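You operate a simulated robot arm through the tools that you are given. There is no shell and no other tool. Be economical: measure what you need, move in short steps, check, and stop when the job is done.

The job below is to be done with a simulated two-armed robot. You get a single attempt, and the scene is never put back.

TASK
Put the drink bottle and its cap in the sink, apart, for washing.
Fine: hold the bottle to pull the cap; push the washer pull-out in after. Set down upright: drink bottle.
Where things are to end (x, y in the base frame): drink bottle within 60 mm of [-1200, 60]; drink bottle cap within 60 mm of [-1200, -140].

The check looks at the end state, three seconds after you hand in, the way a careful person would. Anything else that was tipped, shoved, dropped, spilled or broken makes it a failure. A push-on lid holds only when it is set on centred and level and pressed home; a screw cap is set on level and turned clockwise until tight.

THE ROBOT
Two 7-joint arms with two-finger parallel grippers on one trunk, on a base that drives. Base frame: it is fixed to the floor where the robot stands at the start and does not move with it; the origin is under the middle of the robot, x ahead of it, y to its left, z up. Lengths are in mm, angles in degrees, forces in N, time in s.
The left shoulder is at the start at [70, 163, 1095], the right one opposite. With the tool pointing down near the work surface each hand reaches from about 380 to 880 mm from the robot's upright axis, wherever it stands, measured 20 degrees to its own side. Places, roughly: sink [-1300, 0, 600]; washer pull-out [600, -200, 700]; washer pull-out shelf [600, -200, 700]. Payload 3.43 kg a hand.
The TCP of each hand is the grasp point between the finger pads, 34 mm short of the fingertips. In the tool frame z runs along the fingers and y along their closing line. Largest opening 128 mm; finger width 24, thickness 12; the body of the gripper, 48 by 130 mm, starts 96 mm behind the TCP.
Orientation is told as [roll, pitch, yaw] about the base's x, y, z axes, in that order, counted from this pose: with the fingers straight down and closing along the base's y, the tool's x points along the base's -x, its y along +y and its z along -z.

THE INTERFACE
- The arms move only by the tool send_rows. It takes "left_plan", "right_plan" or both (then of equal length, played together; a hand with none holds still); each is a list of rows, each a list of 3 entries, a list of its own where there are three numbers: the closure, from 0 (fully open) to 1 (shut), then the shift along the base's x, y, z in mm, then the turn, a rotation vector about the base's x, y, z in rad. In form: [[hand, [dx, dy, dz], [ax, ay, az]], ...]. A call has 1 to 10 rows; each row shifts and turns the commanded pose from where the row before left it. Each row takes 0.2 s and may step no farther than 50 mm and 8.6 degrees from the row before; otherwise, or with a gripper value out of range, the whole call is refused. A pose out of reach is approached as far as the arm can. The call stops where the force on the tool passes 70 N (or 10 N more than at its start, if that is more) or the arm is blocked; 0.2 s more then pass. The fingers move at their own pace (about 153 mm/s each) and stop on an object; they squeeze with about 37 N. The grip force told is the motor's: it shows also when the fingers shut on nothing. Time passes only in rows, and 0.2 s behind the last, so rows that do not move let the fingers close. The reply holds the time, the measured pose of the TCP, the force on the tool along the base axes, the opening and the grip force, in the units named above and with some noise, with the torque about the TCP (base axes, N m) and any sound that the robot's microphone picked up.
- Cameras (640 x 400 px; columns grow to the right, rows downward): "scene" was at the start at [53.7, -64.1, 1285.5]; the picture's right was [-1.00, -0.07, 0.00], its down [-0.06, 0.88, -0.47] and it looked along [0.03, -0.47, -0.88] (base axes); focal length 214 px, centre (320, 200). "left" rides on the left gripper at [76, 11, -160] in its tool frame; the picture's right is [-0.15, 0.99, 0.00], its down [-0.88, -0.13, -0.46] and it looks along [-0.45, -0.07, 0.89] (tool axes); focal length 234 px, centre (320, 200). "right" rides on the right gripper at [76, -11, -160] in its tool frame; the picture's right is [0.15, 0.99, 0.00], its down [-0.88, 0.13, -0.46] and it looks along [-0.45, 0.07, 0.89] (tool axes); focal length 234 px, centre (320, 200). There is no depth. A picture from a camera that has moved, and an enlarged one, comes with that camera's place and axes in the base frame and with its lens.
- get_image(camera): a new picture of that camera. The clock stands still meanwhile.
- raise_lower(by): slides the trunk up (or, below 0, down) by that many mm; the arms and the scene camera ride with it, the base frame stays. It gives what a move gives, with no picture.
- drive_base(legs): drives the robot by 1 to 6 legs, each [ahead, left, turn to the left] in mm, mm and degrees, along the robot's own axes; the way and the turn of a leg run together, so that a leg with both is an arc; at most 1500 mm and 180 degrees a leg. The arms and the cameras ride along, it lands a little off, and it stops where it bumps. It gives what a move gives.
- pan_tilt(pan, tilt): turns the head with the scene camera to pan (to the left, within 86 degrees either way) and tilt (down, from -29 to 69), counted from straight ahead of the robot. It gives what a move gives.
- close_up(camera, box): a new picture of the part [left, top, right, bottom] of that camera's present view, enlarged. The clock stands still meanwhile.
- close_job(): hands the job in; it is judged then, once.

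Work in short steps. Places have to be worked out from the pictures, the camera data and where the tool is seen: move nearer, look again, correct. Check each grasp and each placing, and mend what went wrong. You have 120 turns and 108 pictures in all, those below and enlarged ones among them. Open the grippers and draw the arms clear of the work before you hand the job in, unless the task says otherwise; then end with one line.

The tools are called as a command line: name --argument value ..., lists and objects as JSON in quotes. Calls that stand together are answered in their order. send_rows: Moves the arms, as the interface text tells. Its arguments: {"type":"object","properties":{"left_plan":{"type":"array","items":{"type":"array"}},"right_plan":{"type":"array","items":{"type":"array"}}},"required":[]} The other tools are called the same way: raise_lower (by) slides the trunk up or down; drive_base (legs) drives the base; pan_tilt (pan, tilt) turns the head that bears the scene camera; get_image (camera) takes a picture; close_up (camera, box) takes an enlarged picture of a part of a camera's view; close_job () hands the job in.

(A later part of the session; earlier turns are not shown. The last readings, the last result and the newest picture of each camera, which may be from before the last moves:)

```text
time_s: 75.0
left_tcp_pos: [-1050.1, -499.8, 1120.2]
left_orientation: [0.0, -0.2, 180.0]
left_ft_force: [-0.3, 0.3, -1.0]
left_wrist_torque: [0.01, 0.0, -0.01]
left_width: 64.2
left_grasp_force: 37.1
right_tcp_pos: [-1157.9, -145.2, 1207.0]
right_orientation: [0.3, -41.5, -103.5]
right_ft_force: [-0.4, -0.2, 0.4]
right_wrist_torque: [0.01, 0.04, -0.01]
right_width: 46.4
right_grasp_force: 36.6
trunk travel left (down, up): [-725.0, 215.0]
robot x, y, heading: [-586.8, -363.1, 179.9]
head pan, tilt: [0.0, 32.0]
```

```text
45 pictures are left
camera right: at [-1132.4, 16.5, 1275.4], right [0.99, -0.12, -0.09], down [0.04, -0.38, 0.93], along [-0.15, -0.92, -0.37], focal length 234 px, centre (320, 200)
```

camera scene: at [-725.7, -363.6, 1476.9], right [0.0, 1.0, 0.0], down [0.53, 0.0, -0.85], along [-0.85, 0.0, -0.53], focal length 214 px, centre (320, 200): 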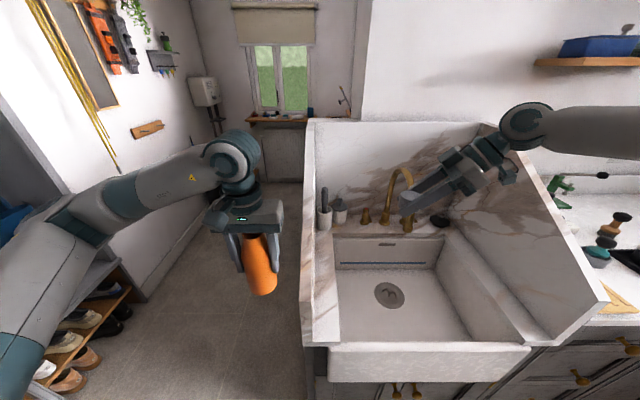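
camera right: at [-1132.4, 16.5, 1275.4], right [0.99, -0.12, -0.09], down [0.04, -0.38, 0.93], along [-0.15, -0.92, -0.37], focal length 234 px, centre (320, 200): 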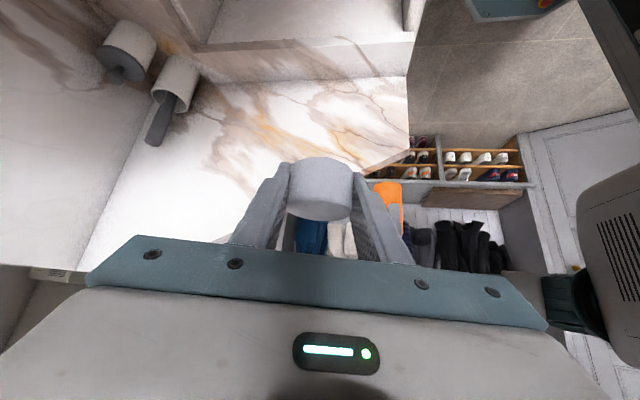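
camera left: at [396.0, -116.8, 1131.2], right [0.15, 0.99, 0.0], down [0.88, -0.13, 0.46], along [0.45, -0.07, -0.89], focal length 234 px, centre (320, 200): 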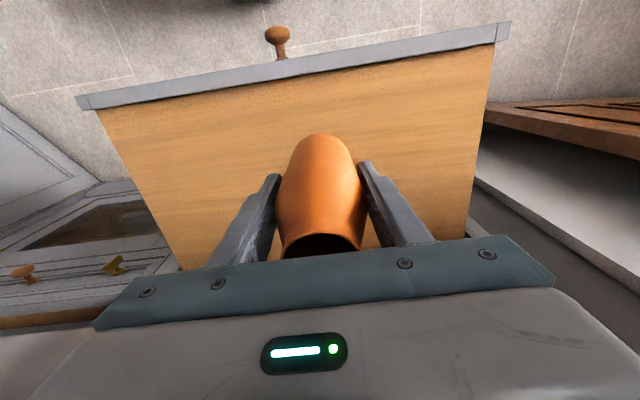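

The cap is over the sink. I shift 40 mm toward the target and lower with the arm, stopping above the rim to look.

send_rows --right_plan '[[1, [-20, 2, -35], [0, 0, 0]], [1, [-20, 2, -35], [0, 0, 0]], [1, [0, 0, -45], [0, 0, 0]], [1, [0, 0, -45], [0, 0, 0]], [1, [0, 0, -45], [0, 0, 0]], [1, [0, 0, -45], [0, 0, 0]], [1, [0, 0, -45], [0, 0, 0]]]'

get_image --camera "scene"

get_image --camera "right"

```text
time_s: 76.6
left_tcp_pos: [-1050.8, -498.4, 1120.4]
left_orientation: [0.0, -0.1, 180.0]
left_ft_force: [0.9, 0.1, -0.5]
left_wrist_torque: [-0.02, 0.0, 0.02]
left_width: 64.2
left_grasp_force: 36.7
right_tcp_pos: [-1180.7, -137.6, 939.1]
right_orientation: [0.2, -41.5, -103.5]
right_ft_force: [0.1, 0.8, 0.2]
right_wrist_torque: [-0.02, 0.01, -0.02]
right_width: 46.6
right_grasp_force: 36.7
right hand out of reach, approached as far as the arm can: row 7
trunk travel left (down, up): [-725.0, 215.0]
robot x, y, heading: [-586.9, -365.4, 179.9]
head pan, tilt: [0.0, 32.0]
```

```text
44 pictures are left
camera scene: at [-725.2, -362.7, 1477.0], right [0.0, 1.0, 0.0], down [0.53, 0.0, -0.85], along [-0.85, 0.0, -0.53], focal length 214 px, centre (320, 200)
```

scene: 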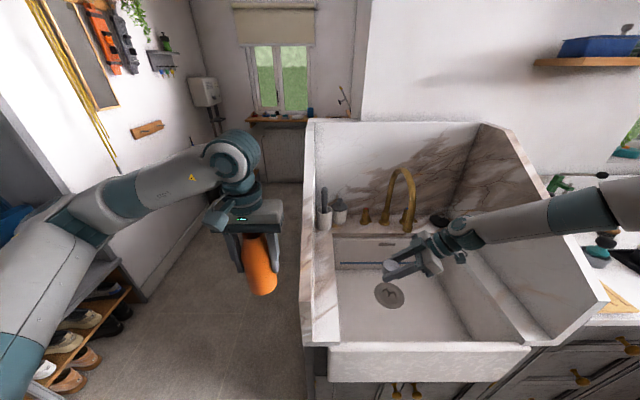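

```text
43 pictures are left
camera right: at [-1156.0, 24.5, 1008.5], right [0.99, -0.12, -0.1], down [0.04, -0.38, 0.92], along [-0.15, -0.92, -0.37], focal length 234 px, centre (320, 200)
```

right: 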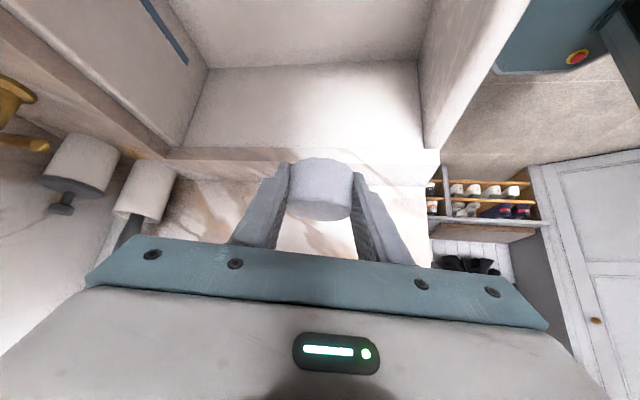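

The arm's stretched pose is limiting. I'll turn the right hand nearer to vertical (≈16° tilt; the cap, tilted ~26°, will settle flat when pressed on the floor) and bring its heading more forward.

send_rows --right_plan '[[1, [0, 0, 40], [0, 0, 0]], [1, [0, 0, 30], [0.145, -0.035, 0]], [1, [0, 0, 0], [0.145, -0.035, 0]], [1, [0, 0, 0], [0.145, -0.035, 0]], [1, [0, 0, 0], [0, 0, -0.149]], [1, [0, 0, 0], [0, 0, -0.149]], [1, [0, 0, 0], [0, 0, -0.149]], [1, [0, 0, 0], [0, 0, -0.149]]]'

raise_lower --by -150

get_image --camera "scene"

get_image --camera "right"

```text
time_s: 78.4
left_tcp_pos: [-1051.2, -499.0, 1118.9]
left_orientation: [0.0, -0.1, -179.9]
left_ft_force: [1.3, -0.1, -0.5]
left_wrist_torque: [-0.02, 0.01, 0.01]
left_width: 64.3
left_grasp_force: 37.3
right_tcp_pos: [-1182.4, -137.2, 1009.7]
right_orientation: [0.3, -16.0, -137.8]
right_ft_force: [-0.2, 0.1, 0.8]
right_wrist_torque: [-0.02, -0.02, 0.0]
right_width: 46.7
right_grasp_force: 36.5
trunk travel left (down, up): [-725.0, 215.0]
robot x, y, heading: [-582.3, -364.2, 179.8]
head pan, tilt: [0.0, 32.0]
```

```text
time_s: 80.2
left_tcp_pos: [-1050.8, -500.6, 969.9]
left_orientation: [0.0, -0.1, 180.0]
left_ft_force: [0.3, -0.5, -0.1]
left_wrist_torque: [-0.02, 0.01, -0.01]
left_width: 64.4
left_grasp_force: 37.1
right_tcp_pos: [-1182.4, -138.0, 859.2]
right_orientation: [0.3, -15.9, -137.6]
right_ft_force: [0.0, 0.3, 0.2]
right_wrist_torque: [-0.02, 0.01, -0.01]
right_width: 46.5
right_grasp_force: 37.2
trunk travel left (down, up): [-575.0, 365.0]
robot x, y, heading: [-586.2, -361.1, 179.9]
head pan, tilt: [0.0, 32.0]
```

```text
42 pictures are left
camera scene: at [-726.0, -363.8, 1326.9], right [0.0, 1.0, 0.0], down [0.53, 0.0, -0.85], along [-0.85, 0.0, -0.53], focal length 214 px, centre (320, 200)
```

scene: 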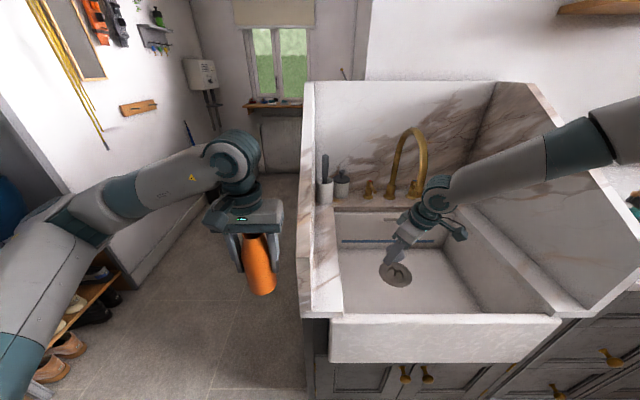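

```text
41 pictures are left
camera right: at [-1106.0, -49.5, 991.9], right [0.77, -0.64, -0.04], down [-0.45, -0.58, 0.68], along [-0.45, -0.51, -0.73], focal length 234 px, centre (320, 200)
```

right: 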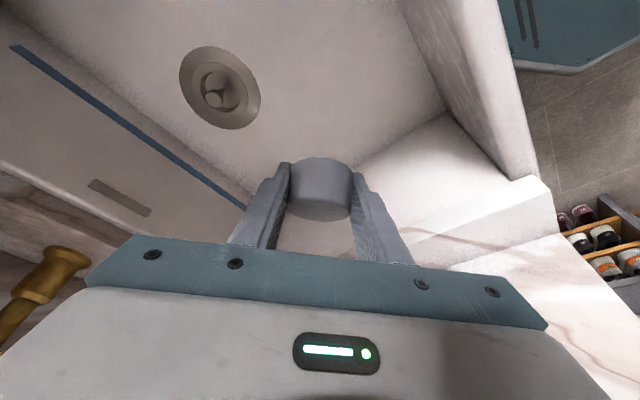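

Sink floor confirmed at z≈600. The forearm would come down on the right splash panel, so I'll raise the hand, back the robot up and left, so the arm reaches in straighter from the front.

send_rows --right_plan '[[1, [0, 0, 45], [0, 0, 0]], [1, [0, 0, 45], [0, 0, 0]], [1, [0, 0, 45], [0, 0, 0]]]'

drive_base --legs '[[-150, 100, 0]]'

send_rows --right_plan '[[1, [-30, 20, 0], [0, 0, 0]], [1, [-30, 20, 0], [0, 0, 0]], [1, [-30, 20, 0], [0, 0, 0]], [1, [-30, 20, 0], [0, 0, 0]], [1, [-40, 20, 0], [0, 0, 0]]]'

get_image --camera "scene"

```text
time_s: 81.0
left_tcp_pos: [-1050.6, -500.5, 969.9]
left_orientation: [0.0, -0.1, -180.0]
left_ft_force: [-0.4, -0.3, -0.8]
left_wrist_torque: [-0.02, -0.01, 0.03]
left_width: 64.7
left_grasp_force: 37.0
right_tcp_pos: [-1181.6, -137.6, 992.9]
right_orientation: [0.2, -15.8, -137.7]
right_ft_force: [0.3, -0.6, -0.4]
right_wrist_torque: [0.04, 0.02, 0.02]
right_width: 46.6
right_grasp_force: 37.9
trunk travel left (down, up): [-575.0, 365.0]
robot x, y, heading: [-587.2, -365.7, 180.1]
head pan, tilt: [0.0, 32.0]
```

```text
time_s: 82.5
left_tcp_pos: [-905.4, -598.2, 970.5]
left_orientation: [-0.1, -0.1, 179.6]
left_ft_force: [0.3, -1.0, -0.3]
left_wrist_torque: [0.04, 0.01, 0.02]
left_width: 64.7
left_grasp_force: 36.7
right_tcp_pos: [-1035.5, -235.3, 992.4]
right_orientation: [0.2, -15.9, -138.0]
right_ft_force: [0.6, 0.6, 0.6]
right_wrist_torque: [-0.03, 0.03, -0.04]
right_width: 46.5
right_grasp_force: 37.0
trunk travel left (down, up): [-575.0, 365.0]
robot x, y, heading: [-438.5, -466.3, 179.6]
head pan, tilt: [0.0, 32.0]
```

```text
time_s: 83.7
left_tcp_pos: [-907.4, -597.3, 968.7]
left_orientation: [0.0, 0.0, 179.8]
left_ft_force: [0.5, 0.1, -1.9]
left_wrist_torque: [0.01, -0.02, -0.03]
left_width: 64.5
left_grasp_force: 37.4
right_tcp_pos: [-1196.4, -134.7, 991.4]
right_orientation: [0.4, -15.8, -138.0]
right_ft_force: [0.7, -0.6, -0.5]
right_wrist_torque: [0.03, -0.01, 0.04]
right_width: 46.7
right_grasp_force: 37.5
trunk travel left (down, up): [-575.0, 365.0]
robot x, y, heading: [-437.6, -460.8, 179.6]
head pan, tilt: [0.0, 32.0]
```

```text
40 pictures are left
camera scene: at [-582.3, -463.8, 1326.6], right [0.01, 1.0, 0.0], down [0.53, 0.0, -0.85], along [-0.85, 0.01, -0.53], focal length 214 px, centre (320, 200)
```

scene: 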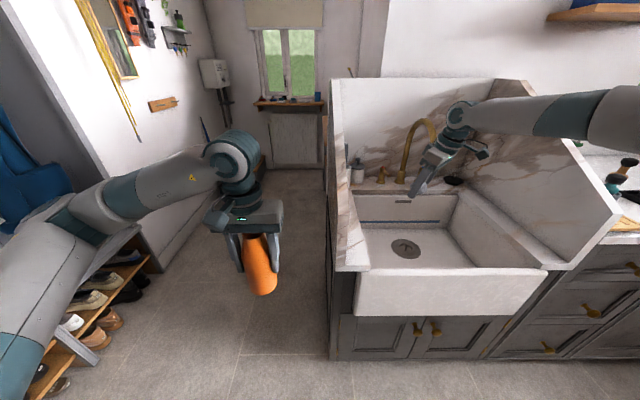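

The forearm now comes more from the front. I lower in steps and check.

send_rows --right_plan '[[1, [0, 0, -45], [0, 0, 0]], [1, [0, 0, -45], [0, 0, 0]], [1, [0, 0, -45], [0, 0, 0]], [1, [0, 0, -45], [0, 0, 0]]]'

get_image --camera "scene"

```text
time_s: 84.7
left_tcp_pos: [-905.7, -597.2, 969.3]
left_orientation: [0.1, 0.0, 179.7]
left_ft_force: [-0.3, 0.3, -0.2]
left_wrist_torque: [-0.05, 0.03, 0.0]
left_width: 64.5
left_grasp_force: 37.0
right_tcp_pos: [-1181.9, -129.2, 818.7]
right_orientation: [0.2, -15.9, -137.9]
right_ft_force: [0.7, -0.5, 0.9]
right_wrist_torque: [0.01, 0.03, -0.03]
right_width: 46.8
right_grasp_force: 37.5
right hand out of reach, approached as far as the arm can: row 4
trunk travel left (down, up): [-575.0, 365.0]
robot x, y, heading: [-439.9, -462.4, 179.3]
head pan, tilt: [0.0, 32.0]
```

```text
39 pictures are left
camera scene: at [-580.5, -462.5, 1326.8], right [0.01, 1.0, 0.0], down [0.53, 0.0, -0.85], along [-0.85, 0.01, -0.53], focal length 214 px, centre (320, 200)
```

scene: 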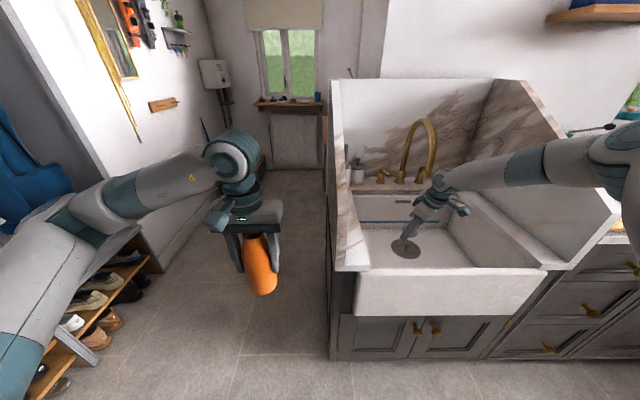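

The joint limit again depends on height relative to the shoulder; the forearm slopes in above the rim with room, so I lower the trunk 150 mm and look.

raise_lower --by -150

get_image --camera "scene"

get_image --camera "right"

```text
time_s: 86.4
left_tcp_pos: [-906.6, -597.7, 819.9]
left_orientation: [0.0, -0.1, 179.7]
left_ft_force: [-0.9, 0.8, -0.4]
left_wrist_torque: [-0.01, -0.02, -0.01]
left_width: 64.3
left_grasp_force: 36.3
right_tcp_pos: [-1181.6, -129.1, 669.7]
right_orientation: [0.2, -16.0, -138.2]
right_ft_force: [0.4, 0.5, -0.9]
right_wrist_torque: [-0.01, 0.01, 0.0]
right_width: 46.6
right_grasp_force: 37.3
trunk travel left (down, up): [-425.0, 515.0]
robot x, y, heading: [-442.7, -464.4, 179.6]
head pan, tilt: [0.0, 32.0]
```

```text
38 pictures are left
camera scene: at [-580.1, -463.8, 1176.9], right [0.01, 1.0, 0.0], down [0.53, 0.0, -0.85], along [-0.85, 0.01, -0.53], focal length 214 px, centre (320, 200)
```

scene: 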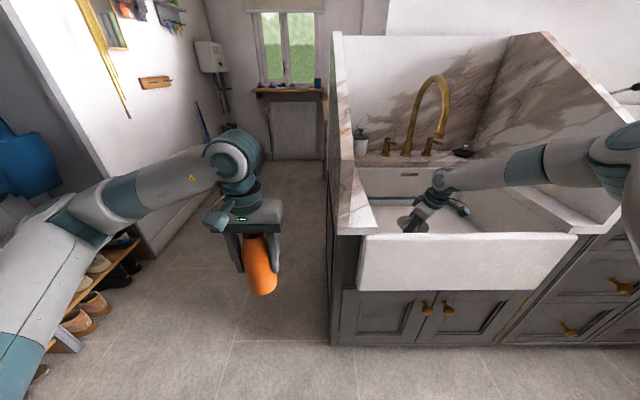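

```text
37 pictures are left
camera right: at [-1104.8, -42.0, 802.2], right [0.77, -0.64, -0.04], down [-0.45, -0.58, 0.68], along [-0.46, -0.51, -0.73], focal length 234 px, centre (320, 200)
```

right: 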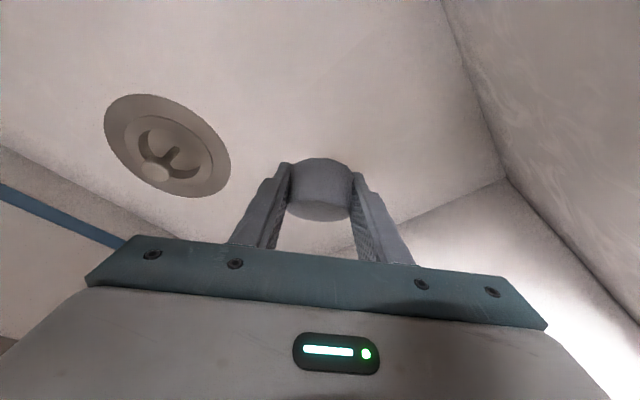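

Cap hangs about 40 mm above the floor. I lower the trunk in small steps watching force.

raise_lower --by -25

send_rows --right_plan '[[1, [2, 0, -3], [0, 0, 0]], [1, [2, 0, -3], [0, 0, 0]]]'

get_image --camera "right"

```text
time_s: 87.2
left_tcp_pos: [-905.9, -598.6, 794.9]
left_orientation: [0.0, 0.0, 179.8]
left_ft_force: [0.9, -0.2, -0.2]
left_wrist_torque: [-0.02, -0.01, 0.01]
left_width: 64.4
left_grasp_force: 37.1
right_tcp_pos: [-1181.9, -129.8, 643.4]
right_orientation: [0.2, -15.9, -137.9]
right_ft_force: [0.4, -0.3, 0.1]
right_wrist_torque: [0.02, 0.02, -0.04]
right_width: 46.6
right_grasp_force: 37.4
trunk travel left (down, up): [-400.0, 540.0]
robot x, y, heading: [-436.0, -463.1, 179.6]
head pan, tilt: [0.0, 32.0]
```

```text
time_s: 87.8
left_tcp_pos: [-906.1, -598.3, 794.6]
left_orientation: [-0.1, -0.1, 179.8]
left_ft_force: [0.5, 0.4, -0.8]
left_wrist_torque: [-0.01, -0.01, 0.0]
left_width: 63.9
left_grasp_force: 37.5
right_tcp_pos: [-1178.9, -129.4, 638.4]
right_orientation: [0.2, -15.9, -137.9]
right_ft_force: [-0.6, -0.1, -0.1]
right_wrist_torque: [-0.02, -0.01, 0.0]
right_width: 46.6
right_grasp_force: 36.9
trunk travel left (down, up): [-400.0, 540.0]
robot x, y, heading: [-437.3, -465.6, 179.7]
head pan, tilt: [0.0, 32.0]
```

```text
36 pictures are left
camera right: at [-1101.3, -41.4, 771.1], right [0.77, -0.64, -0.04], down [-0.45, -0.58, 0.68], along [-0.46, -0.51, -0.73], focal length 234 px, centre (320, 200)
```

right: 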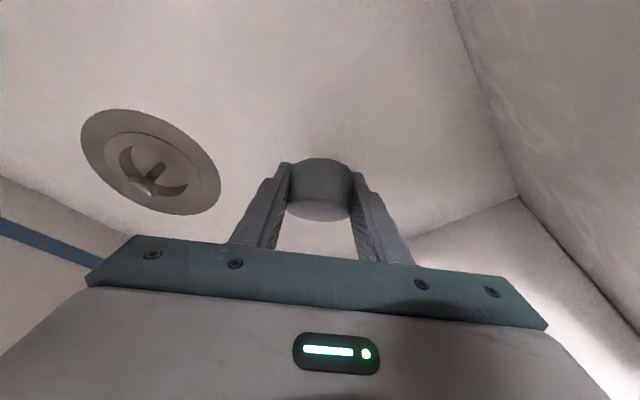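

No contact yet. I continue lowering slowly with the arm until the force rises.

send_rows --right_plan '[[1, [0, 0, -3], [0, 0, 0]], [1, [0, 0, -3], [0, 0, 0]], [1, [0, 0, -3], [0, 0, 0]], [1, [0, 0, -3], [0, 0, 0]]]'

```text
time_s: 88.8
left_tcp_pos: [-906.2, -599.1, 794.5]
left_orientation: [0.0, -0.1, 179.6]
left_ft_force: [0.3, -0.2, -1.1]
left_wrist_torque: [-0.01, -0.03, 0.0]
left_width: 64.5
left_grasp_force: 37.2
right_tcp_pos: [-1172.4, -127.9, 628.8]
right_orientation: [0.2, -16.0, -138.0]
right_ft_force: [-0.2, 0.0, -0.2]
right_wrist_torque: [-0.02, -0.05, -0.02]
right_width: 46.6
right_grasp_force: 37.1
right hand out of reach, approached as far as the arm can: row 3
trunk travel left (down, up): [-400.0, 540.0]
robot x, y, heading: [-439.6, -462.4, 179.9]
head pan, tilt: [0.0, 32.0]
```

Reach drags it in x; I creep the base 28 mm forward to restore x and slack.

drive_base --legs '[[30, 8, 0]]'

raise_lower --by -8

get_image --camera "right"

```text
time_s: 89.6
left_tcp_pos: [-937.0, -605.3, 793.7]
left_orientation: [0.0, 0.0, 179.8]
left_ft_force: [-1.3, -0.2, -1.0]
left_wrist_torque: [-0.02, -0.09, 0.01]
left_width: 64.4
left_grasp_force: 37.1
right_tcp_pos: [-1204.4, -136.9, 627.9]
right_orientation: [0.2, -16.0, -137.9]
right_ft_force: [-0.6, -0.2, -0.9]
right_wrist_torque: [-0.02, 0.0, -0.01]
right_width: 46.6
right_grasp_force: 36.7
trunk travel left (down, up): [-400.0, 540.0]
robot x, y, heading: [-470.9, -471.4, 179.5]
head pan, tilt: [0.0, 32.0]
```

```text
time_s: 90.2
left_tcp_pos: [-935.7, -606.5, 786.5]
left_orientation: [0.0, -0.1, 179.7]
left_ft_force: [-0.2, -0.9, -0.6]
left_wrist_torque: [0.01, -0.04, -0.01]
left_width: 64.1
left_grasp_force: 36.9
right_tcp_pos: [-1203.3, -136.6, 622.1]
right_orientation: [0.3, -15.9, -138.0]
right_ft_force: [-1.0, 0.4, 0.2]
right_wrist_torque: [0.02, 0.03, -0.01]
right_width: 46.6
right_grasp_force: 37.1
trunk travel left (down, up): [-392.0, 548.0]
robot x, y, heading: [-467.0, -474.5, 179.7]
head pan, tilt: [0.0, 32.0]
```

```text
35 pictures are left
camera right: at [-1125.8, -48.2, 753.7], right [0.77, -0.64, -0.04], down [-0.45, -0.58, 0.68], along [-0.46, -0.51, -0.73], focal length 234 px, centre (320, 200)
```

right: 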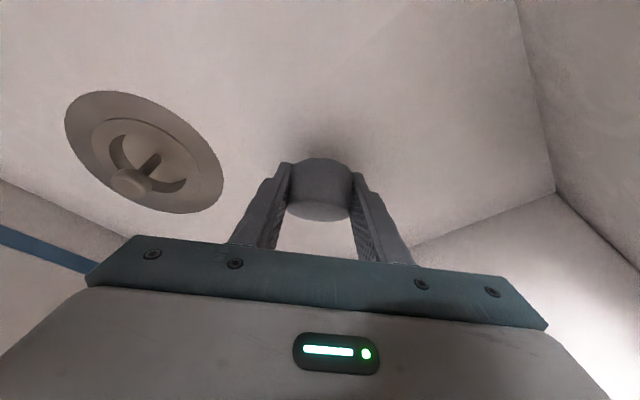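

Position is right and the floor is close. I lower in 3 mm arm steps until contact.

send_rows --right_plan '[[1, [0, 0, -3], [0, 0, 0]], [1, [0, 0, -3], [0, 0, 0]], [1, [0, 0, -3], [0, 0, 0]], [1, [0, 0, -3], [0, 0, 0]]]'

```text
time_s: 91.2
left_tcp_pos: [-935.9, -606.1, 788.2]
left_orientation: [0.0, -0.2, 179.7]
left_ft_force: [0.4, -0.3, -0.7]
left_wrist_torque: [0.03, 0.03, -0.02]
left_width: 64.5
left_grasp_force: 36.9
right_tcp_pos: [-1197.3, -134.8, 611.7]
right_orientation: [0.1, -16.1, -138.1]
right_ft_force: [-0.2, 0.7, -0.5]
right_wrist_torque: [0.0, 0.0, -0.01]
right_width: 46.6
right_grasp_force: 36.9
right hand out of reach, approached as far as the arm can: row 2, 4
trunk travel left (down, up): [-392.0, 548.0]
robot x, y, heading: [-468.5, -469.8, 179.3]
head pan, tilt: [0.0, 32.0]
```

Still no contact at tips ≈z 579, so the floor is lower. I go on 6 mm with the trunk, then check.

raise_lower --by -6

send_rows --right_plan '[[1, [0, 0, -2], [0, 0, 0]], [1, [0, 0, -2], [0, 0, 0]]]'

get_image --camera "right"

```text
time_s: 91.7
left_tcp_pos: [-935.8, -605.1, 780.1]
left_orientation: [0.0, -0.1, 179.6]
left_ft_force: [-0.1, 0.2, -1.3]
left_wrist_torque: [0.03, 0.01, 0.0]
left_width: 64.3
left_grasp_force: 37.6
right_tcp_pos: [-1197.9, -134.9, 605.2]
right_orientation: [0.2, -16.1, -138.0]
right_ft_force: [-0.5, -0.2, -0.2]
right_wrist_torque: [-0.03, 0.0, -0.03]
right_width: 46.6
right_grasp_force: 37.2
trunk travel left (down, up): [-386.0, 554.0]
robot x, y, heading: [-471.0, -470.3, 179.5]
head pan, tilt: [0.0, 32.0]
```

```text
time_s: 92.3
left_tcp_pos: [-935.4, -605.5, 781.9]
left_orientation: [0.0, 0.0, 179.7]
left_ft_force: [0.2, -0.4, -0.9]
left_wrist_torque: [-0.03, 0.0, 0.0]
left_width: 64.2
left_grasp_force: 36.9
right_tcp_pos: [-1198.5, -134.8, 605.9]
right_orientation: [0.0, -16.3, -138.0]
right_ft_force: [-8.2, 1.5, 11.2]
right_wrist_torque: [-0.13, 0.04, -0.12]
right_width: 46.6
right_grasp_force: 36.7
trunk travel left (down, up): [-386.0, 554.0]
robot x, y, heading: [-468.7, -473.1, 179.5]
head pan, tilt: [0.0, 32.0]
```

```text
34 pictures are left
camera right: at [-1119.1, -46.8, 737.9], right [0.77, -0.64, -0.04], down [-0.45, -0.58, 0.69], along [-0.46, -0.51, -0.73], focal length 234 px, centre (320, 200)
```

right: 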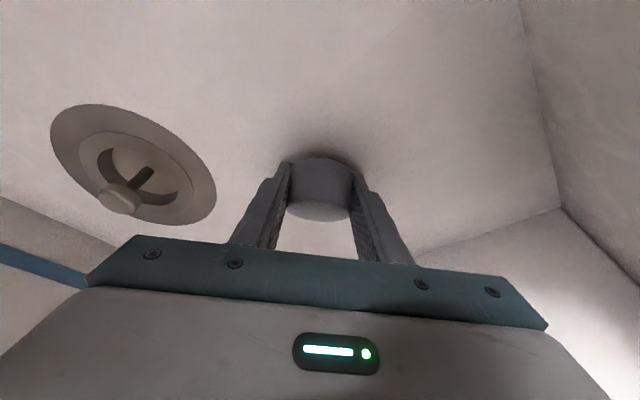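

Contact at ≈11 N. I open slowly to let the cap settle.

send_rows --right_plan '[[0.6, [0, 0, 1], [0, 0, 0]], [0.55, [0, 0, 0], [0, 0, 0]], [0.5, [0, 0, 0], [0, 0, 0]]]'

get_image --camera "right"

```text
time_s: 93.1
left_tcp_pos: [-935.8, -607.0, 781.5]
left_orientation: [-0.1, -0.2, 179.7]
left_ft_force: [0.5, 1.3, -2.0]
left_wrist_torque: [-0.06, -0.03, 0.0]
left_width: 64.5
left_grasp_force: 36.9
right_tcp_pos: [-1195.0, -136.6, 606.5]
right_orientation: [0.2, -16.1, -137.8]
right_ft_force: [7.5, -9.5, 13.4]
right_wrist_torque: [-0.02, -0.02, 0.0]
right_width: 57.3
right_grasp_force: 0.1
trunk travel left (down, up): [-386.0, 554.0]
robot x, y, heading: [-468.7, -471.4, 179.6]
head pan, tilt: [0.0, 32.0]
```

```text
33 pictures are left
camera right: at [-1117.8, -48.2, 738.4], right [0.77, -0.64, -0.04], down [-0.45, -0.58, 0.68], along [-0.46, -0.51, -0.73], focal length 234 px, centre (320, 200)
```

right: 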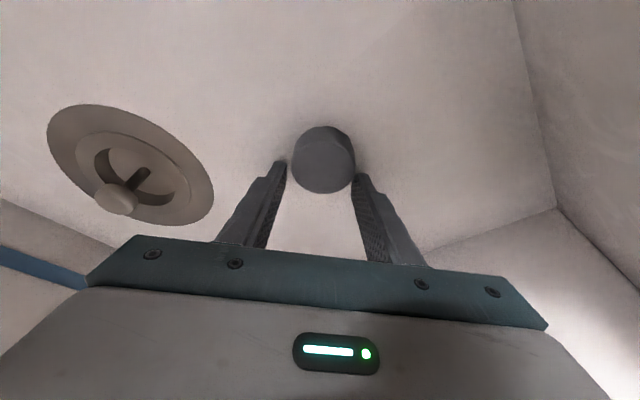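

The cap stands flat on the sink floor at about [-1180,-118]. I raise the right hand straight out.

send_rows --right_plan '[[0.45, [0, 0, 5], [0, 0, 0]], [0.4, [0, 0, 25], [0, 0, 0]], [0.4, [0, 0, 40], [0, 0, 0]], [0.4, [0, 0, 45], [0, 0, 0]], [0.4, [0, 0, 45], [0, 0, 0]]]'

get_image --camera "right"

```text
time_s: 94.3
left_tcp_pos: [-935.6, -606.3, 781.0]
left_orientation: [0.1, -0.2, 179.8]
left_ft_force: [-0.5, 0.3, -0.8]
left_wrist_torque: [-0.05, -0.01, -0.04]
left_width: 64.6
left_grasp_force: 37.1
right_tcp_pos: [-1198.5, -135.3, 766.6]
right_orientation: [0.1, -16.1, -138.0]
right_ft_force: [0.1, -0.6, 1.1]
right_wrist_torque: [0.0, 0.04, 0.02]
right_width: 77.0
right_grasp_force: 0.1
trunk travel left (down, up): [-386.0, 554.0]
robot x, y, heading: [-471.4, -474.8, 179.6]
head pan, tilt: [0.0, 32.0]
```

```text
32 pictures are left
camera right: at [-1120.1, -47.6, 898.2], right [0.77, -0.64, -0.04], down [-0.45, -0.58, 0.68], along [-0.46, -0.51, -0.73], focal length 234 px, centre (320, 200)
```

right: 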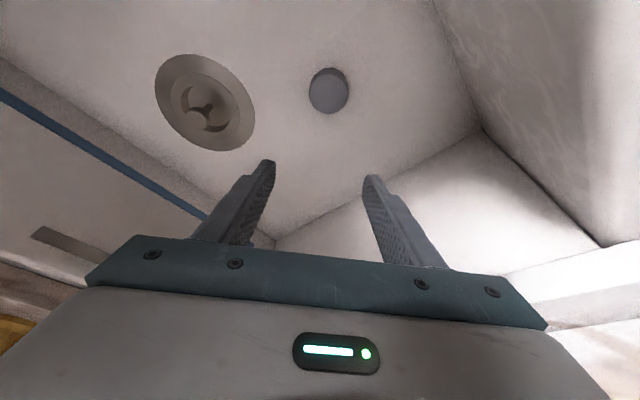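

Cap lies at ≈[-1182,-122], good. Now I raise the trunk, back off, and retract the right hand before shifting for the bottle.

raise_lower --by 300

drive_base --legs '[[-150, 0, 0]]'

send_rows --right_plan '[[0.4, [45, 0, 10], [0, 0, 0]], [0.4, [45, 0, 10], [0, 0, 0]], [0.4, [45, 0, 10], [0, 0, 0]], [0.4, [45, 0, 10], [0, 0, 0]], [0.4, [45, 0, 10], [0, 0, 0]], [0.4, [45, 0, 0], [0, 0, 0]]]'

drive_base --legs '[[0, -850, 0]]'

get_image --camera "scene"

```text
time_s: 97.3
left_tcp_pos: [-935.7, -605.1, 1080.9]
left_orientation: [0.0, 0.0, 179.7]
left_ft_force: [0.6, 0.6, -0.8]
left_wrist_torque: [-0.01, 0.04, 0.01]
left_width: 64.5
left_grasp_force: 37.1
right_tcp_pos: [-1197.7, -133.6, 1065.1]
right_orientation: [0.2, -16.1, -138.0]
right_ft_force: [0.6, 0.1, -0.7]
right_wrist_torque: [0.04, -0.03, 0.0]
right_width: 76.8
right_grasp_force: 0.0
trunk travel left (down, up): [-686.0, 254.0]
robot x, y, heading: [-472.4, -470.6, 179.7]
head pan, tilt: [0.0, 32.0]
```

```text
time_s: 98.7
left_tcp_pos: [-788.2, -605.6, 1079.8]
left_orientation: [0.0, 0.0, 179.7]
left_ft_force: [-1.0, -0.5, -1.8]
left_wrist_torque: [0.0, 0.01, -0.01]
left_width: 64.6
left_grasp_force: 36.9
right_tcp_pos: [-1051.0, -135.7, 1063.7]
right_orientation: [0.2, -16.0, -138.1]
right_ft_force: [-1.1, 0.2, -0.4]
right_wrist_torque: [0.03, -0.02, -0.05]
right_width: 77.0
right_grasp_force: 0.0
trunk travel left (down, up): [-686.0, 254.0]
robot x, y, heading: [-322.0, -474.6, 179.7]
head pan, tilt: [0.0, 32.0]
```

```text
time_s: 100.1
left_tcp_pos: [-785.2, -606.1, 1082.0]
left_orientation: [0.0, -0.3, 179.8]
left_ft_force: [-0.2, -0.7, -0.4]
left_wrist_torque: [-0.02, 0.01, 0.02]
left_width: 64.3
left_grasp_force: 37.5
right_tcp_pos: [-776.5, -137.3, 1114.3]
right_orientation: [0.1, -16.2, -138.0]
right_ft_force: [0.2, -0.6, 0.0]
right_wrist_torque: [0.0, 0.04, 0.01]
right_width: 76.6
right_grasp_force: 0.1
trunk travel left (down, up): [-686.0, 254.0]
robot x, y, heading: [-321.0, -473.4, 179.5]
head pan, tilt: [0.0, 32.0]
```

```text
time_s: 104.6
left_tcp_pos: [-773.9, 252.2, 1080.6]
left_orientation: [-0.1, -0.2, 178.2]
left_ft_force: [-0.5, 0.3, -0.4]
left_wrist_torque: [-0.02, 0.01, -0.03]
left_width: 64.3
left_grasp_force: 37.0
right_tcp_pos: [-751.9, 720.2, 1113.3]
right_orientation: [0.2, -16.0, -139.6]
right_ft_force: [-0.5, 0.3, 1.0]
right_wrist_torque: [0.04, -0.02, -0.02]
right_width: 76.8
right_grasp_force: 0.0
trunk travel left (down, up): [-686.0, 254.0]
robot x, y, heading: [-304.9, 372.3, 178.2]
head pan, tilt: [0.0, 32.0]
```

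```text
31 pictures are left
camera scene: at [-444.3, 377.7, 1437.8], right [0.03, 1.0, 0.0], down [0.53, -0.02, -0.85], along [-0.85, 0.03, -0.53], focal length 214 px, centre (320, 200)
```

scene: 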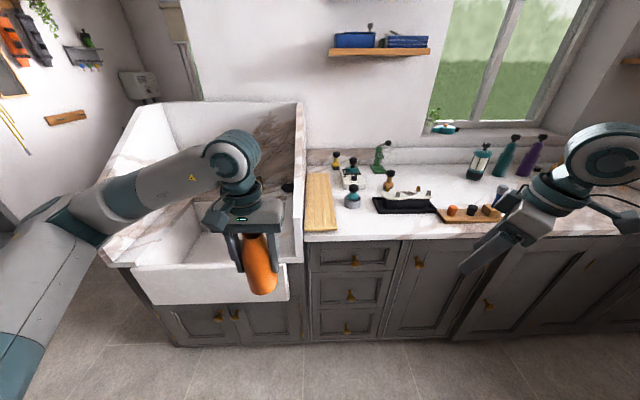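

I move the left hand to y≈60 while still in front of the sink, then drive forward with heading trimmed.

send_rows --left_plan '[[1, [0, -38, 0], [0, 0, 0]], [1, [0, -38, 0], [0, 0, 0]], [1, [0, -38, 0], [0, 0, 0]], [1, [0, -38, 0], [0, 0, 0]], [1, [0, -38, 0], [0, 0, 0]]]'

drive_base --legs '[[165, 0, 1.6]]'

send_rows --left_plan '[[1, [-43, 0, 0], [0, 0, 0]], [1, [-43, 0, 0], [0, 0, 0]], [1, [-43, 0, 0], [0, 0, 0]], [1, [-43, 0, 0], [0, 0, 0]], [1, [-43, 0, 0], [0, 0, 0]], [1, [-43, 0, 0], [0, 0, 0]]]'

get_image --camera "scene"

get_image --camera "left"

```text
time_s: 105.8
left_tcp_pos: [-772.6, 61.6, 1080.8]
left_orientation: [0.0, -0.1, 178.1]
left_ft_force: [-0.3, 0.7, 0.3]
left_wrist_torque: [0.0, -0.01, 0.0]
left_width: 64.6
left_grasp_force: 37.2
right_tcp_pos: [-750.4, 719.2, 1113.7]
right_orientation: [0.1, -16.1, -139.5]
right_ft_force: [-0.5, -0.6, 0.2]
right_wrist_torque: [0.0, 0.0, -0.04]
right_width: 76.8
right_grasp_force: 0.0
trunk travel left (down, up): [-686.0, 254.0]
robot x, y, heading: [-303.3, 372.3, 178.1]
head pan, tilt: [0.0, 32.0]
```

```text
time_s: 107.2
left_tcp_pos: [-928.8, 53.6, 1080.5]
left_orientation: [0.0, 0.0, 179.7]
left_ft_force: [-0.1, 0.3, -0.4]
left_wrist_torque: [-0.01, -0.03, -0.01]
left_width: 64.4
left_grasp_force: 36.8
right_tcp_pos: [-924.1, 712.3, 1113.7]
right_orientation: [0.2, -16.1, -137.9]
right_ft_force: [0.2, 0.2, 0.1]
right_wrist_torque: [0.03, 0.01, -0.02]
right_width: 76.8
right_grasp_force: 0.0
trunk travel left (down, up): [-686.0, 254.0]
robot x, y, heading: [-468.7, 377.6, 179.6]
head pan, tilt: [0.0, 32.0]
```

```text
time_s: 108.6
left_tcp_pos: [-1188.7, 56.0, 1079.3]
left_orientation: [0.1, 0.0, 179.7]
left_ft_force: [0.0, -0.2, -2.0]
left_wrist_torque: [-0.01, -0.02, 0.04]
left_width: 64.4
left_grasp_force: 36.7
right_tcp_pos: [-926.7, 713.4, 1112.0]
right_orientation: [0.2, -16.1, -137.9]
right_ft_force: [0.9, -0.1, 0.1]
right_wrist_torque: [0.02, 0.0, 0.0]
right_width: 77.0
right_grasp_force: 0.1
trunk travel left (down, up): [-686.0, 254.0]
robot x, y, heading: [-468.1, 376.6, 179.4]
head pan, tilt: [0.0, 32.0]
```

```text
30 pictures are left
camera scene: at [-610.4, 378.7, 1437.6], right [0.01, 1.0, 0.0], down [0.53, 0.0, -0.85], along [-0.85, 0.01, -0.53], focal length 214 px, centre (320, 200)
```

scene: 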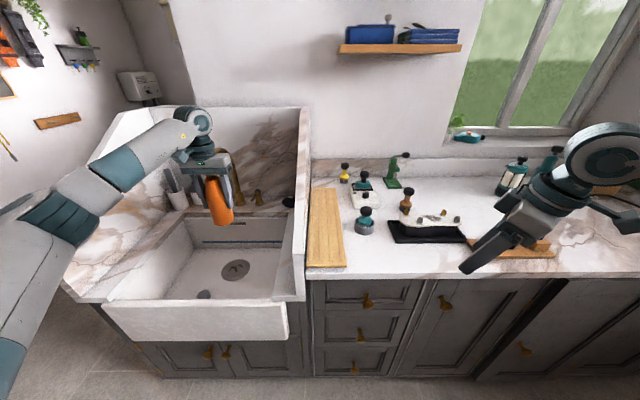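

```text
29 pictures are left
camera left: at [-1114.2, 43.9, 1240.3], right [-0.15, -0.99, 0.0], down [-0.88, 0.14, 0.46], along [-0.45, 0.07, -0.89], focal length 234 px, centre (320, 200)
```

left: 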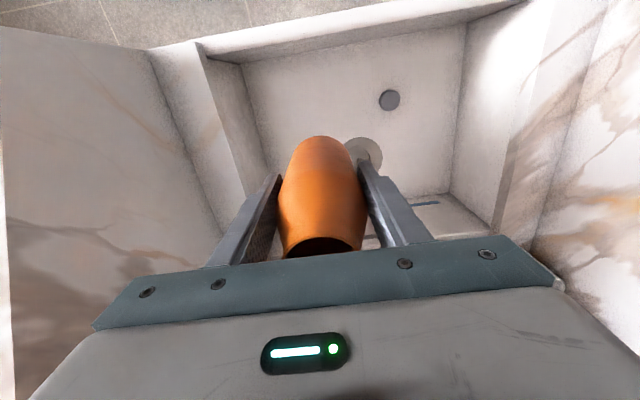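

Well placed over the sink; cap visible clear to the side. I lower the left arm 180 mm while drawing the right hand back and up.

send_rows --left_plan '[[1, [-3, 1, -45], [0, 0, 0]], [1, [-3, 1, -45], [0, 0, 0]], [1, [-3, 1, -45], [0, 0, 0]], [1, [0, 0, -45], [0, 0, 0]]]' --right_plan '[[0.4, [20, 0, 30], [0, 0, 0]], [0.4, [20, 0, 30], [0, 0, 0]], [0.4, [20, 0, 30], [0, 0, 0]], [0.4, [0, 0, 30], [0, 0, 0]]]'

get_image --camera "scene"

```text
time_s: 109.6
left_tcp_pos: [-1196.9, 56.3, 899.5]
left_orientation: [-0.1, -0.1, 179.7]
left_ft_force: [-0.8, -0.3, -1.0]
left_wrist_torque: [0.0, 0.0, 0.01]
left_width: 64.7
left_grasp_force: 37.5
right_tcp_pos: [-867.2, 711.3, 1233.5]
right_orientation: [0.1, -16.0, -138.1]
right_ft_force: [-1.0, 0.1, -0.3]
right_wrist_torque: [0.01, 0.0, 0.02]
right_width: 77.0
right_grasp_force: 0.2
trunk travel left (down, up): [-686.0, 254.0]
robot x, y, heading: [-469.3, 377.2, 179.5]
head pan, tilt: [0.0, 32.0]
```

```text
28 pictures are left
camera scene: at [-610.0, 375.8, 1437.7], right [0.01, 1.0, 0.0], down [0.53, 0.0, -0.85], along [-0.85, 0.01, -0.53], focal length 214 px, centre (320, 200)
```

scene: 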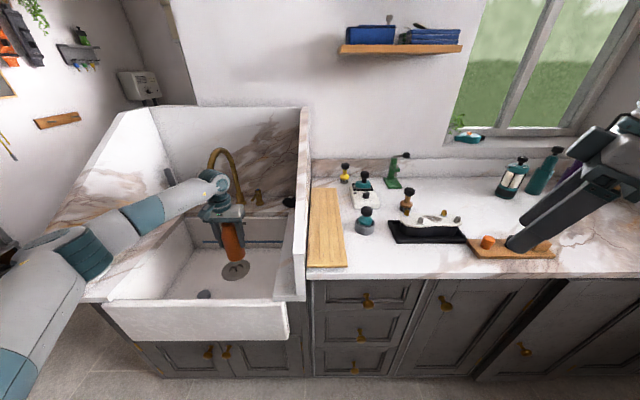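

I continue with the arm as far as it goes so the forearm stays well above the rim.

send_rows --left_plan '[[1, [0, 0, -40], [0, 0, 0]], [1, [0, 0, -40], [0, 0, 0]], [1, [0, 0, -40], [0, 0, 0]]]'

get_image --camera "scene"

```text
time_s: 110.4
left_tcp_pos: [-1197.2, 55.8, 779.8]
left_orientation: [0.1, -0.1, 179.7]
left_ft_force: [-0.5, -0.3, -0.4]
left_wrist_torque: [-0.01, -0.01, 0.04]
left_width: 64.4
left_grasp_force: 37.2
right_tcp_pos: [-865.5, 712.5, 1231.9]
right_orientation: [0.2, -16.2, -138.0]
right_ft_force: [-0.1, 0.9, -0.8]
right_wrist_torque: [0.0, -0.01, -0.01]
right_width: 76.8
right_grasp_force: 0.1
trunk travel left (down, up): [-686.0, 254.0]
robot x, y, heading: [-468.8, 375.8, 179.4]
head pan, tilt: [0.0, 32.0]
```

```text
27 pictures are left
camera scene: at [-609.5, 377.6, 1437.8], right [0.01, 1.0, 0.0], down [0.53, 0.0, -0.85], along [-0.85, 0.01, -0.53], focal length 214 px, centre (320, 200)
```

scene: 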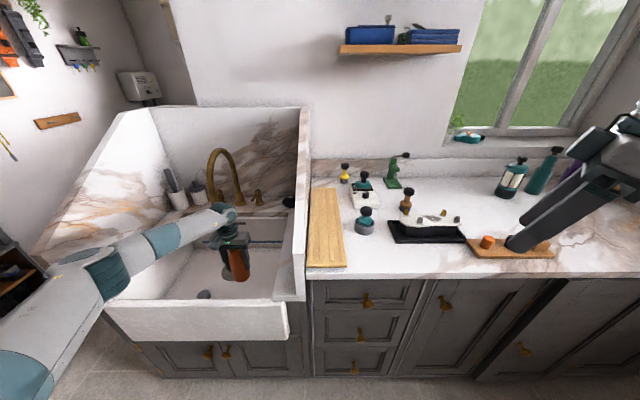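

Still within reach. I go down another 90 mm.

send_rows --left_plan '[[1, [0, 1, -30], [0, 0, 0]], [1, [0, 1, -30], [0, 0, 0]], [1, [0, 1, -30], [0, 0, 0]]]'

get_image --camera "scene"

get_image --camera "left"

```text
time_s: 111.2
left_tcp_pos: [-1196.4, 60.6, 688.3]
left_orientation: [0.0, 0.0, 179.7]
left_ft_force: [1.0, 0.3, -1.2]
left_wrist_torque: [0.0, -0.02, -0.02]
left_width: 64.5
left_grasp_force: 37.2
right_tcp_pos: [-867.8, 711.5, 1233.4]
right_orientation: [0.2, -16.1, -138.0]
right_ft_force: [-0.4, 0.2, 0.4]
right_wrist_torque: [0.02, 0.0, 0.0]
right_width: 76.9
right_grasp_force: 0.0
trunk travel left (down, up): [-686.0, 254.0]
robot x, y, heading: [-465.4, 380.4, 179.7]
head pan, tilt: [0.0, 32.0]
```

```text
26 pictures are left
camera scene: at [-609.6, 377.8, 1437.8], right [0.01, 1.0, 0.0], down [0.53, 0.0, -0.85], along [-0.85, 0.01, -0.53], focal length 214 px, centre (320, 200)
```

scene: 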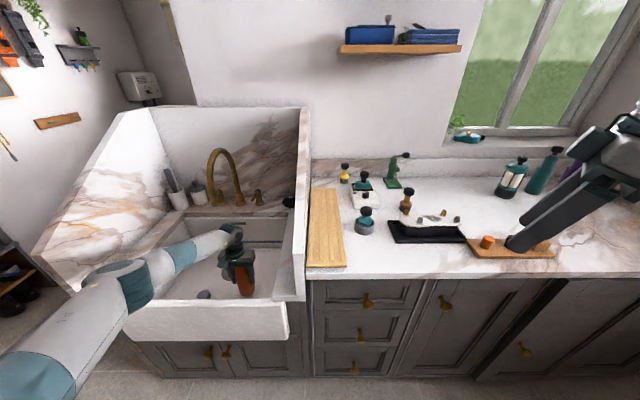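

```text
25 pictures are left
camera left: at [-1123.1, 48.8, 849.1], right [-0.15, -0.99, 0.0], down [-0.88, 0.13, 0.46], along [-0.45, 0.07, -0.89], focal length 234 px, centre (320, 200)
```

left: 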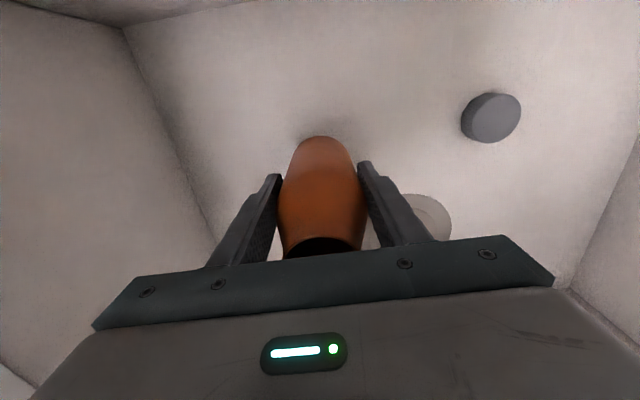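

No contact, forearm clears. I lower in 5 mm steps to touch-down.

send_rows --left_plan '[[1, [0, 0, -8], [0, 0, 0]], [1, [0, 0, -8], [0, 0, 0]], [1, [0, 0, -5], [0, 0, 0]], [1, [0, 0, -3], [0, 0, 0]], [1, [0, 0, -3], [0, 0, 0]]]'

```text
time_s: 112.4
left_tcp_pos: [-1197.4, 57.4, 662.5]
left_orientation: [0.1, -0.1, 179.7]
left_ft_force: [0.5, -0.1, -0.9]
left_wrist_torque: [0.03, 0.02, -0.02]
left_width: 64.5
left_grasp_force: 37.4
right_tcp_pos: [-867.7, 711.3, 1233.5]
right_orientation: [0.1, -16.0, -138.0]
right_ft_force: [-0.7, 0.5, 0.2]
right_wrist_torque: [0.0, -0.01, 0.02]
right_width: 77.0
right_grasp_force: 0.2
trunk travel left (down, up): [-686.0, 254.0]
robot x, y, heading: [-467.4, 380.3, 179.8]
head pan, tilt: [0.0, 32.0]
```

Not yet touching; I continue with 2 mm steps.

send_rows --left_plan '[[1, [0, 0, -2], [0, 0, 0]], [1, [0, 0, -2], [0, 0, 0]], [1, [0, 0, -1], [0, 0, 0]], [1, [0, 0, -1], [0, 0, 0]]]'

```text
time_s: 113.4
left_tcp_pos: [-1196.7, 59.8, 660.3]
left_orientation: [0.1, -0.4, 179.8]
left_ft_force: [2.7, -1.5, 16.5]
left_wrist_torque: [-0.08, -0.17, 0.02]
left_width: 64.4
left_grasp_force: 36.9
right_tcp_pos: [-864.3, 713.1, 1234.7]
right_orientation: [0.1, -16.2, -138.0]
right_ft_force: [0.3, 0.4, -1.0]
right_wrist_torque: [-0.03, -0.01, 0.0]
right_width: 76.7
right_grasp_force: 0.0
trunk travel left (down, up): [-686.0, 254.0]
robot x, y, heading: [-468.8, 376.5, 179.5]
head pan, tilt: [0.0, 32.0]
```

Touch-down (16 N). I ease 2 mm, open, and rise straight up.

send_rows --left_plan '[[1, [0, 0, 2], [0, 0, 0]], [0.4, [0, 0, 0], [0, 0, 0]], [0.25, [0, 0, 0], [0, 0, 0]], [0.1, [0, 0, 0], [0, 0, 0]], [0.1, [0, 0, 0], [0, 0, 0]], [0.1, [0, 0, 25], [0, 0, 0]], [0.1, [0, 0, 40], [0, 0, 0]], [0.1, [0, 0, 40], [0, 0, 0]], [0.1, [0, 0, 40], [0, 0, 0]]]'

get_image --camera "left"

```text
time_s: 115.4
left_tcp_pos: [-1198.0, 61.2, 803.4]
left_orientation: [0.0, -0.1, 179.7]
left_ft_force: [-0.4, 0.1, 0.4]
left_wrist_torque: [0.02, 0.02, 0.0]
left_width: 115.3
left_grasp_force: 0.0
right_tcp_pos: [-866.5, 711.7, 1233.9]
right_orientation: [0.1, -16.1, -138.1]
right_ft_force: [-0.4, 0.4, -0.9]
right_wrist_torque: [0.02, 0.02, -0.01]
right_width: 76.7
right_grasp_force: 0.0
trunk travel left (down, up): [-686.0, 254.0]
robot x, y, heading: [-471.4, 375.0, 179.6]
head pan, tilt: [0.0, 32.0]
```

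```text
24 pictures are left
camera left: at [-1123.4, 49.9, 963.8], right [-0.15, -0.99, 0.0], down [-0.88, 0.14, 0.46], along [-0.45, 0.07, -0.89], focal length 234 px, centre (320, 200)
```

left: 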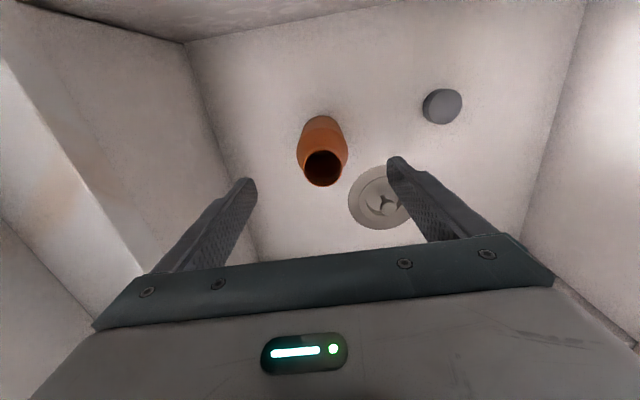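

Bottle stands at [-1198,60] and the cap at ≈[-1181,-118]. Now I lift the left hand out, retract it, and back away toward the washer side.

send_rows --left_plan '[[0.1, [0, 0, 48], [0, 0, 0]], [0.1, [0, 0, 48], [0, 0, 0]], [0.1, [0, 0, 48], [0, 0, 0]], [0.1, [0, 0, 48], [0, 0, 0]], [0.1, [0, 0, 48], [0, 0, 0]], [0.5, [45, 0, 15], [0, 0, 0]], [1, [45, 0, 15], [0, 0, 0]], [1, [45, 0, 0], [0, 0, 0]], [1, [45, 0, 0], [0, 0, 0]], [1, [45, 0, 0], [0, 0, 0]]]'

drive_base --legs '[[-260, 0, 0], [0, 580, 0]]'

get_image --camera "scene"

```text
time_s: 117.6
left_tcp_pos: [-970.7, 60.7, 1072.3]
left_orientation: [-0.1, 0.0, 179.7]
left_ft_force: [-0.1, -0.4, 0.7]
left_wrist_torque: [-0.01, 0.0, -0.02]
left_width: 0.0
left_grasp_force: 33.1
right_tcp_pos: [-864.8, 712.9, 1234.5]
right_orientation: [0.1, -16.1, -138.0]
right_ft_force: [0.2, -0.8, -0.3]
right_wrist_torque: [0.0, 0.01, 0.01]
right_width: 76.7
right_grasp_force: 0.1
trunk travel left (down, up): [-686.0, 254.0]
robot x, y, heading: [-471.6, 378.9, 179.5]
head pan, tilt: [0.0, 32.0]
```

```text
time_s: 122.4
left_tcp_pos: [-724.6, -519.4, 1072.0]
left_orientation: [-0.1, -0.1, 179.2]
left_ft_force: [-0.2, 0.2, 0.9]
left_wrist_torque: [0.02, -0.01, 0.0]
left_width: 0.0
left_grasp_force: 33.6
right_tcp_pos: [-614.1, 132.0, 1234.0]
right_orientation: [0.2, -16.1, -138.5]
right_ft_force: [0.5, 0.8, -0.1]
right_wrist_torque: [0.01, 0.03, 0.01]
right_width: 76.7
right_grasp_force: 0.1
trunk travel left (down, up): [-686.0, 254.0]
robot x, y, heading: [-220.2, -208.6, 179.3]
head pan, tilt: [0.0, 32.0]
```

```text
23 pictures are left
camera scene: at [-359.6, -204.5, 1437.9], right [0.01, 1.0, 0.0], down [0.53, -0.01, -0.85], along [-0.85, 0.01, -0.53], focal length 214 px, centre (320, 200)
```

scene: 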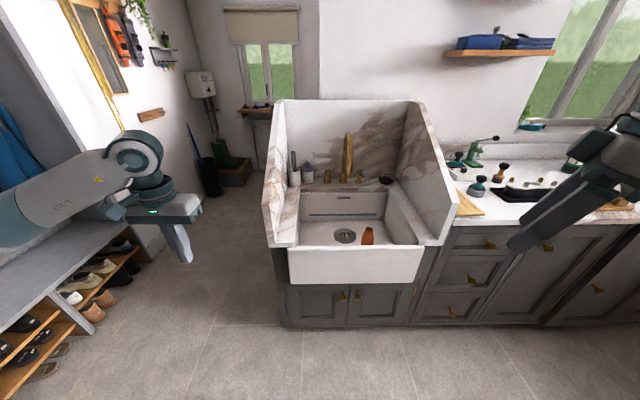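

Bottle upright in the sink. I turn back to face the washer and look.

drive_base --legs '[[0, 0, -90], [0, 0, -89.5]]'

pan_tilt --pan 0 --tilt 42

get_image --camera "scene"

```text
time_s: 130.4
left_tcp_pos: [289.8, 100.7, 1072.0]
left_orientation: [0.1, -0.1, -1.1]
left_ft_force: [0.0, 0.9, -0.2]
left_wrist_torque: [-0.03, 0.01, 0.0]
left_width: 0.0
left_grasp_force: 33.5
right_tcp_pos: [175.3, -549.2, 1232.9]
right_orientation: [0.1, -16.0, 41.1]
right_ft_force: [0.0, 0.5, -0.3]
right_wrist_torque: [-0.03, 0.01, -0.03]
right_width: 76.7
right_grasp_force: 0.0
trunk travel left (down, up): [-686.0, 254.0]
robot x, y, heading: [-222.5, -207.0, -1.2]
head pan, tilt: [0.0, 32.0]
```

```text
time_s: 131.2
left_tcp_pos: [290.4, 101.8, 1072.0]
left_orientation: [0.0, 0.0, -1.2]
left_ft_force: [0.5, 0.4, 0.4]
left_wrist_torque: [0.03, -0.01, 0.0]
left_width: 0.0
left_grasp_force: 33.0
right_tcp_pos: [174.0, -549.7, 1233.1]
right_orientation: [0.2, -16.1, 41.0]
right_ft_force: [0.0, -1.0, 0.3]
right_wrist_torque: [-0.02, -0.01, 0.0]
right_width: 76.8
right_grasp_force: 0.1
trunk travel left (down, up): [-686.0, 254.0]
robot x, y, heading: [-220.7, -209.8, -1.3]
head pan, tilt: [0.0, 42.0]
```

```text
22 pictures are left
camera scene: at [-86.0, -210.1, 1422.7], right [-0.02, -1.0, 0.0], down [-0.67, 0.02, -0.74], along [0.74, -0.02, -0.67], focal length 214 px, centre (320, 200)
```

scene: 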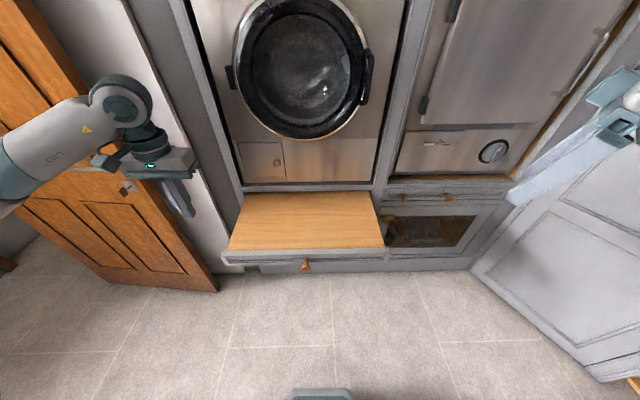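

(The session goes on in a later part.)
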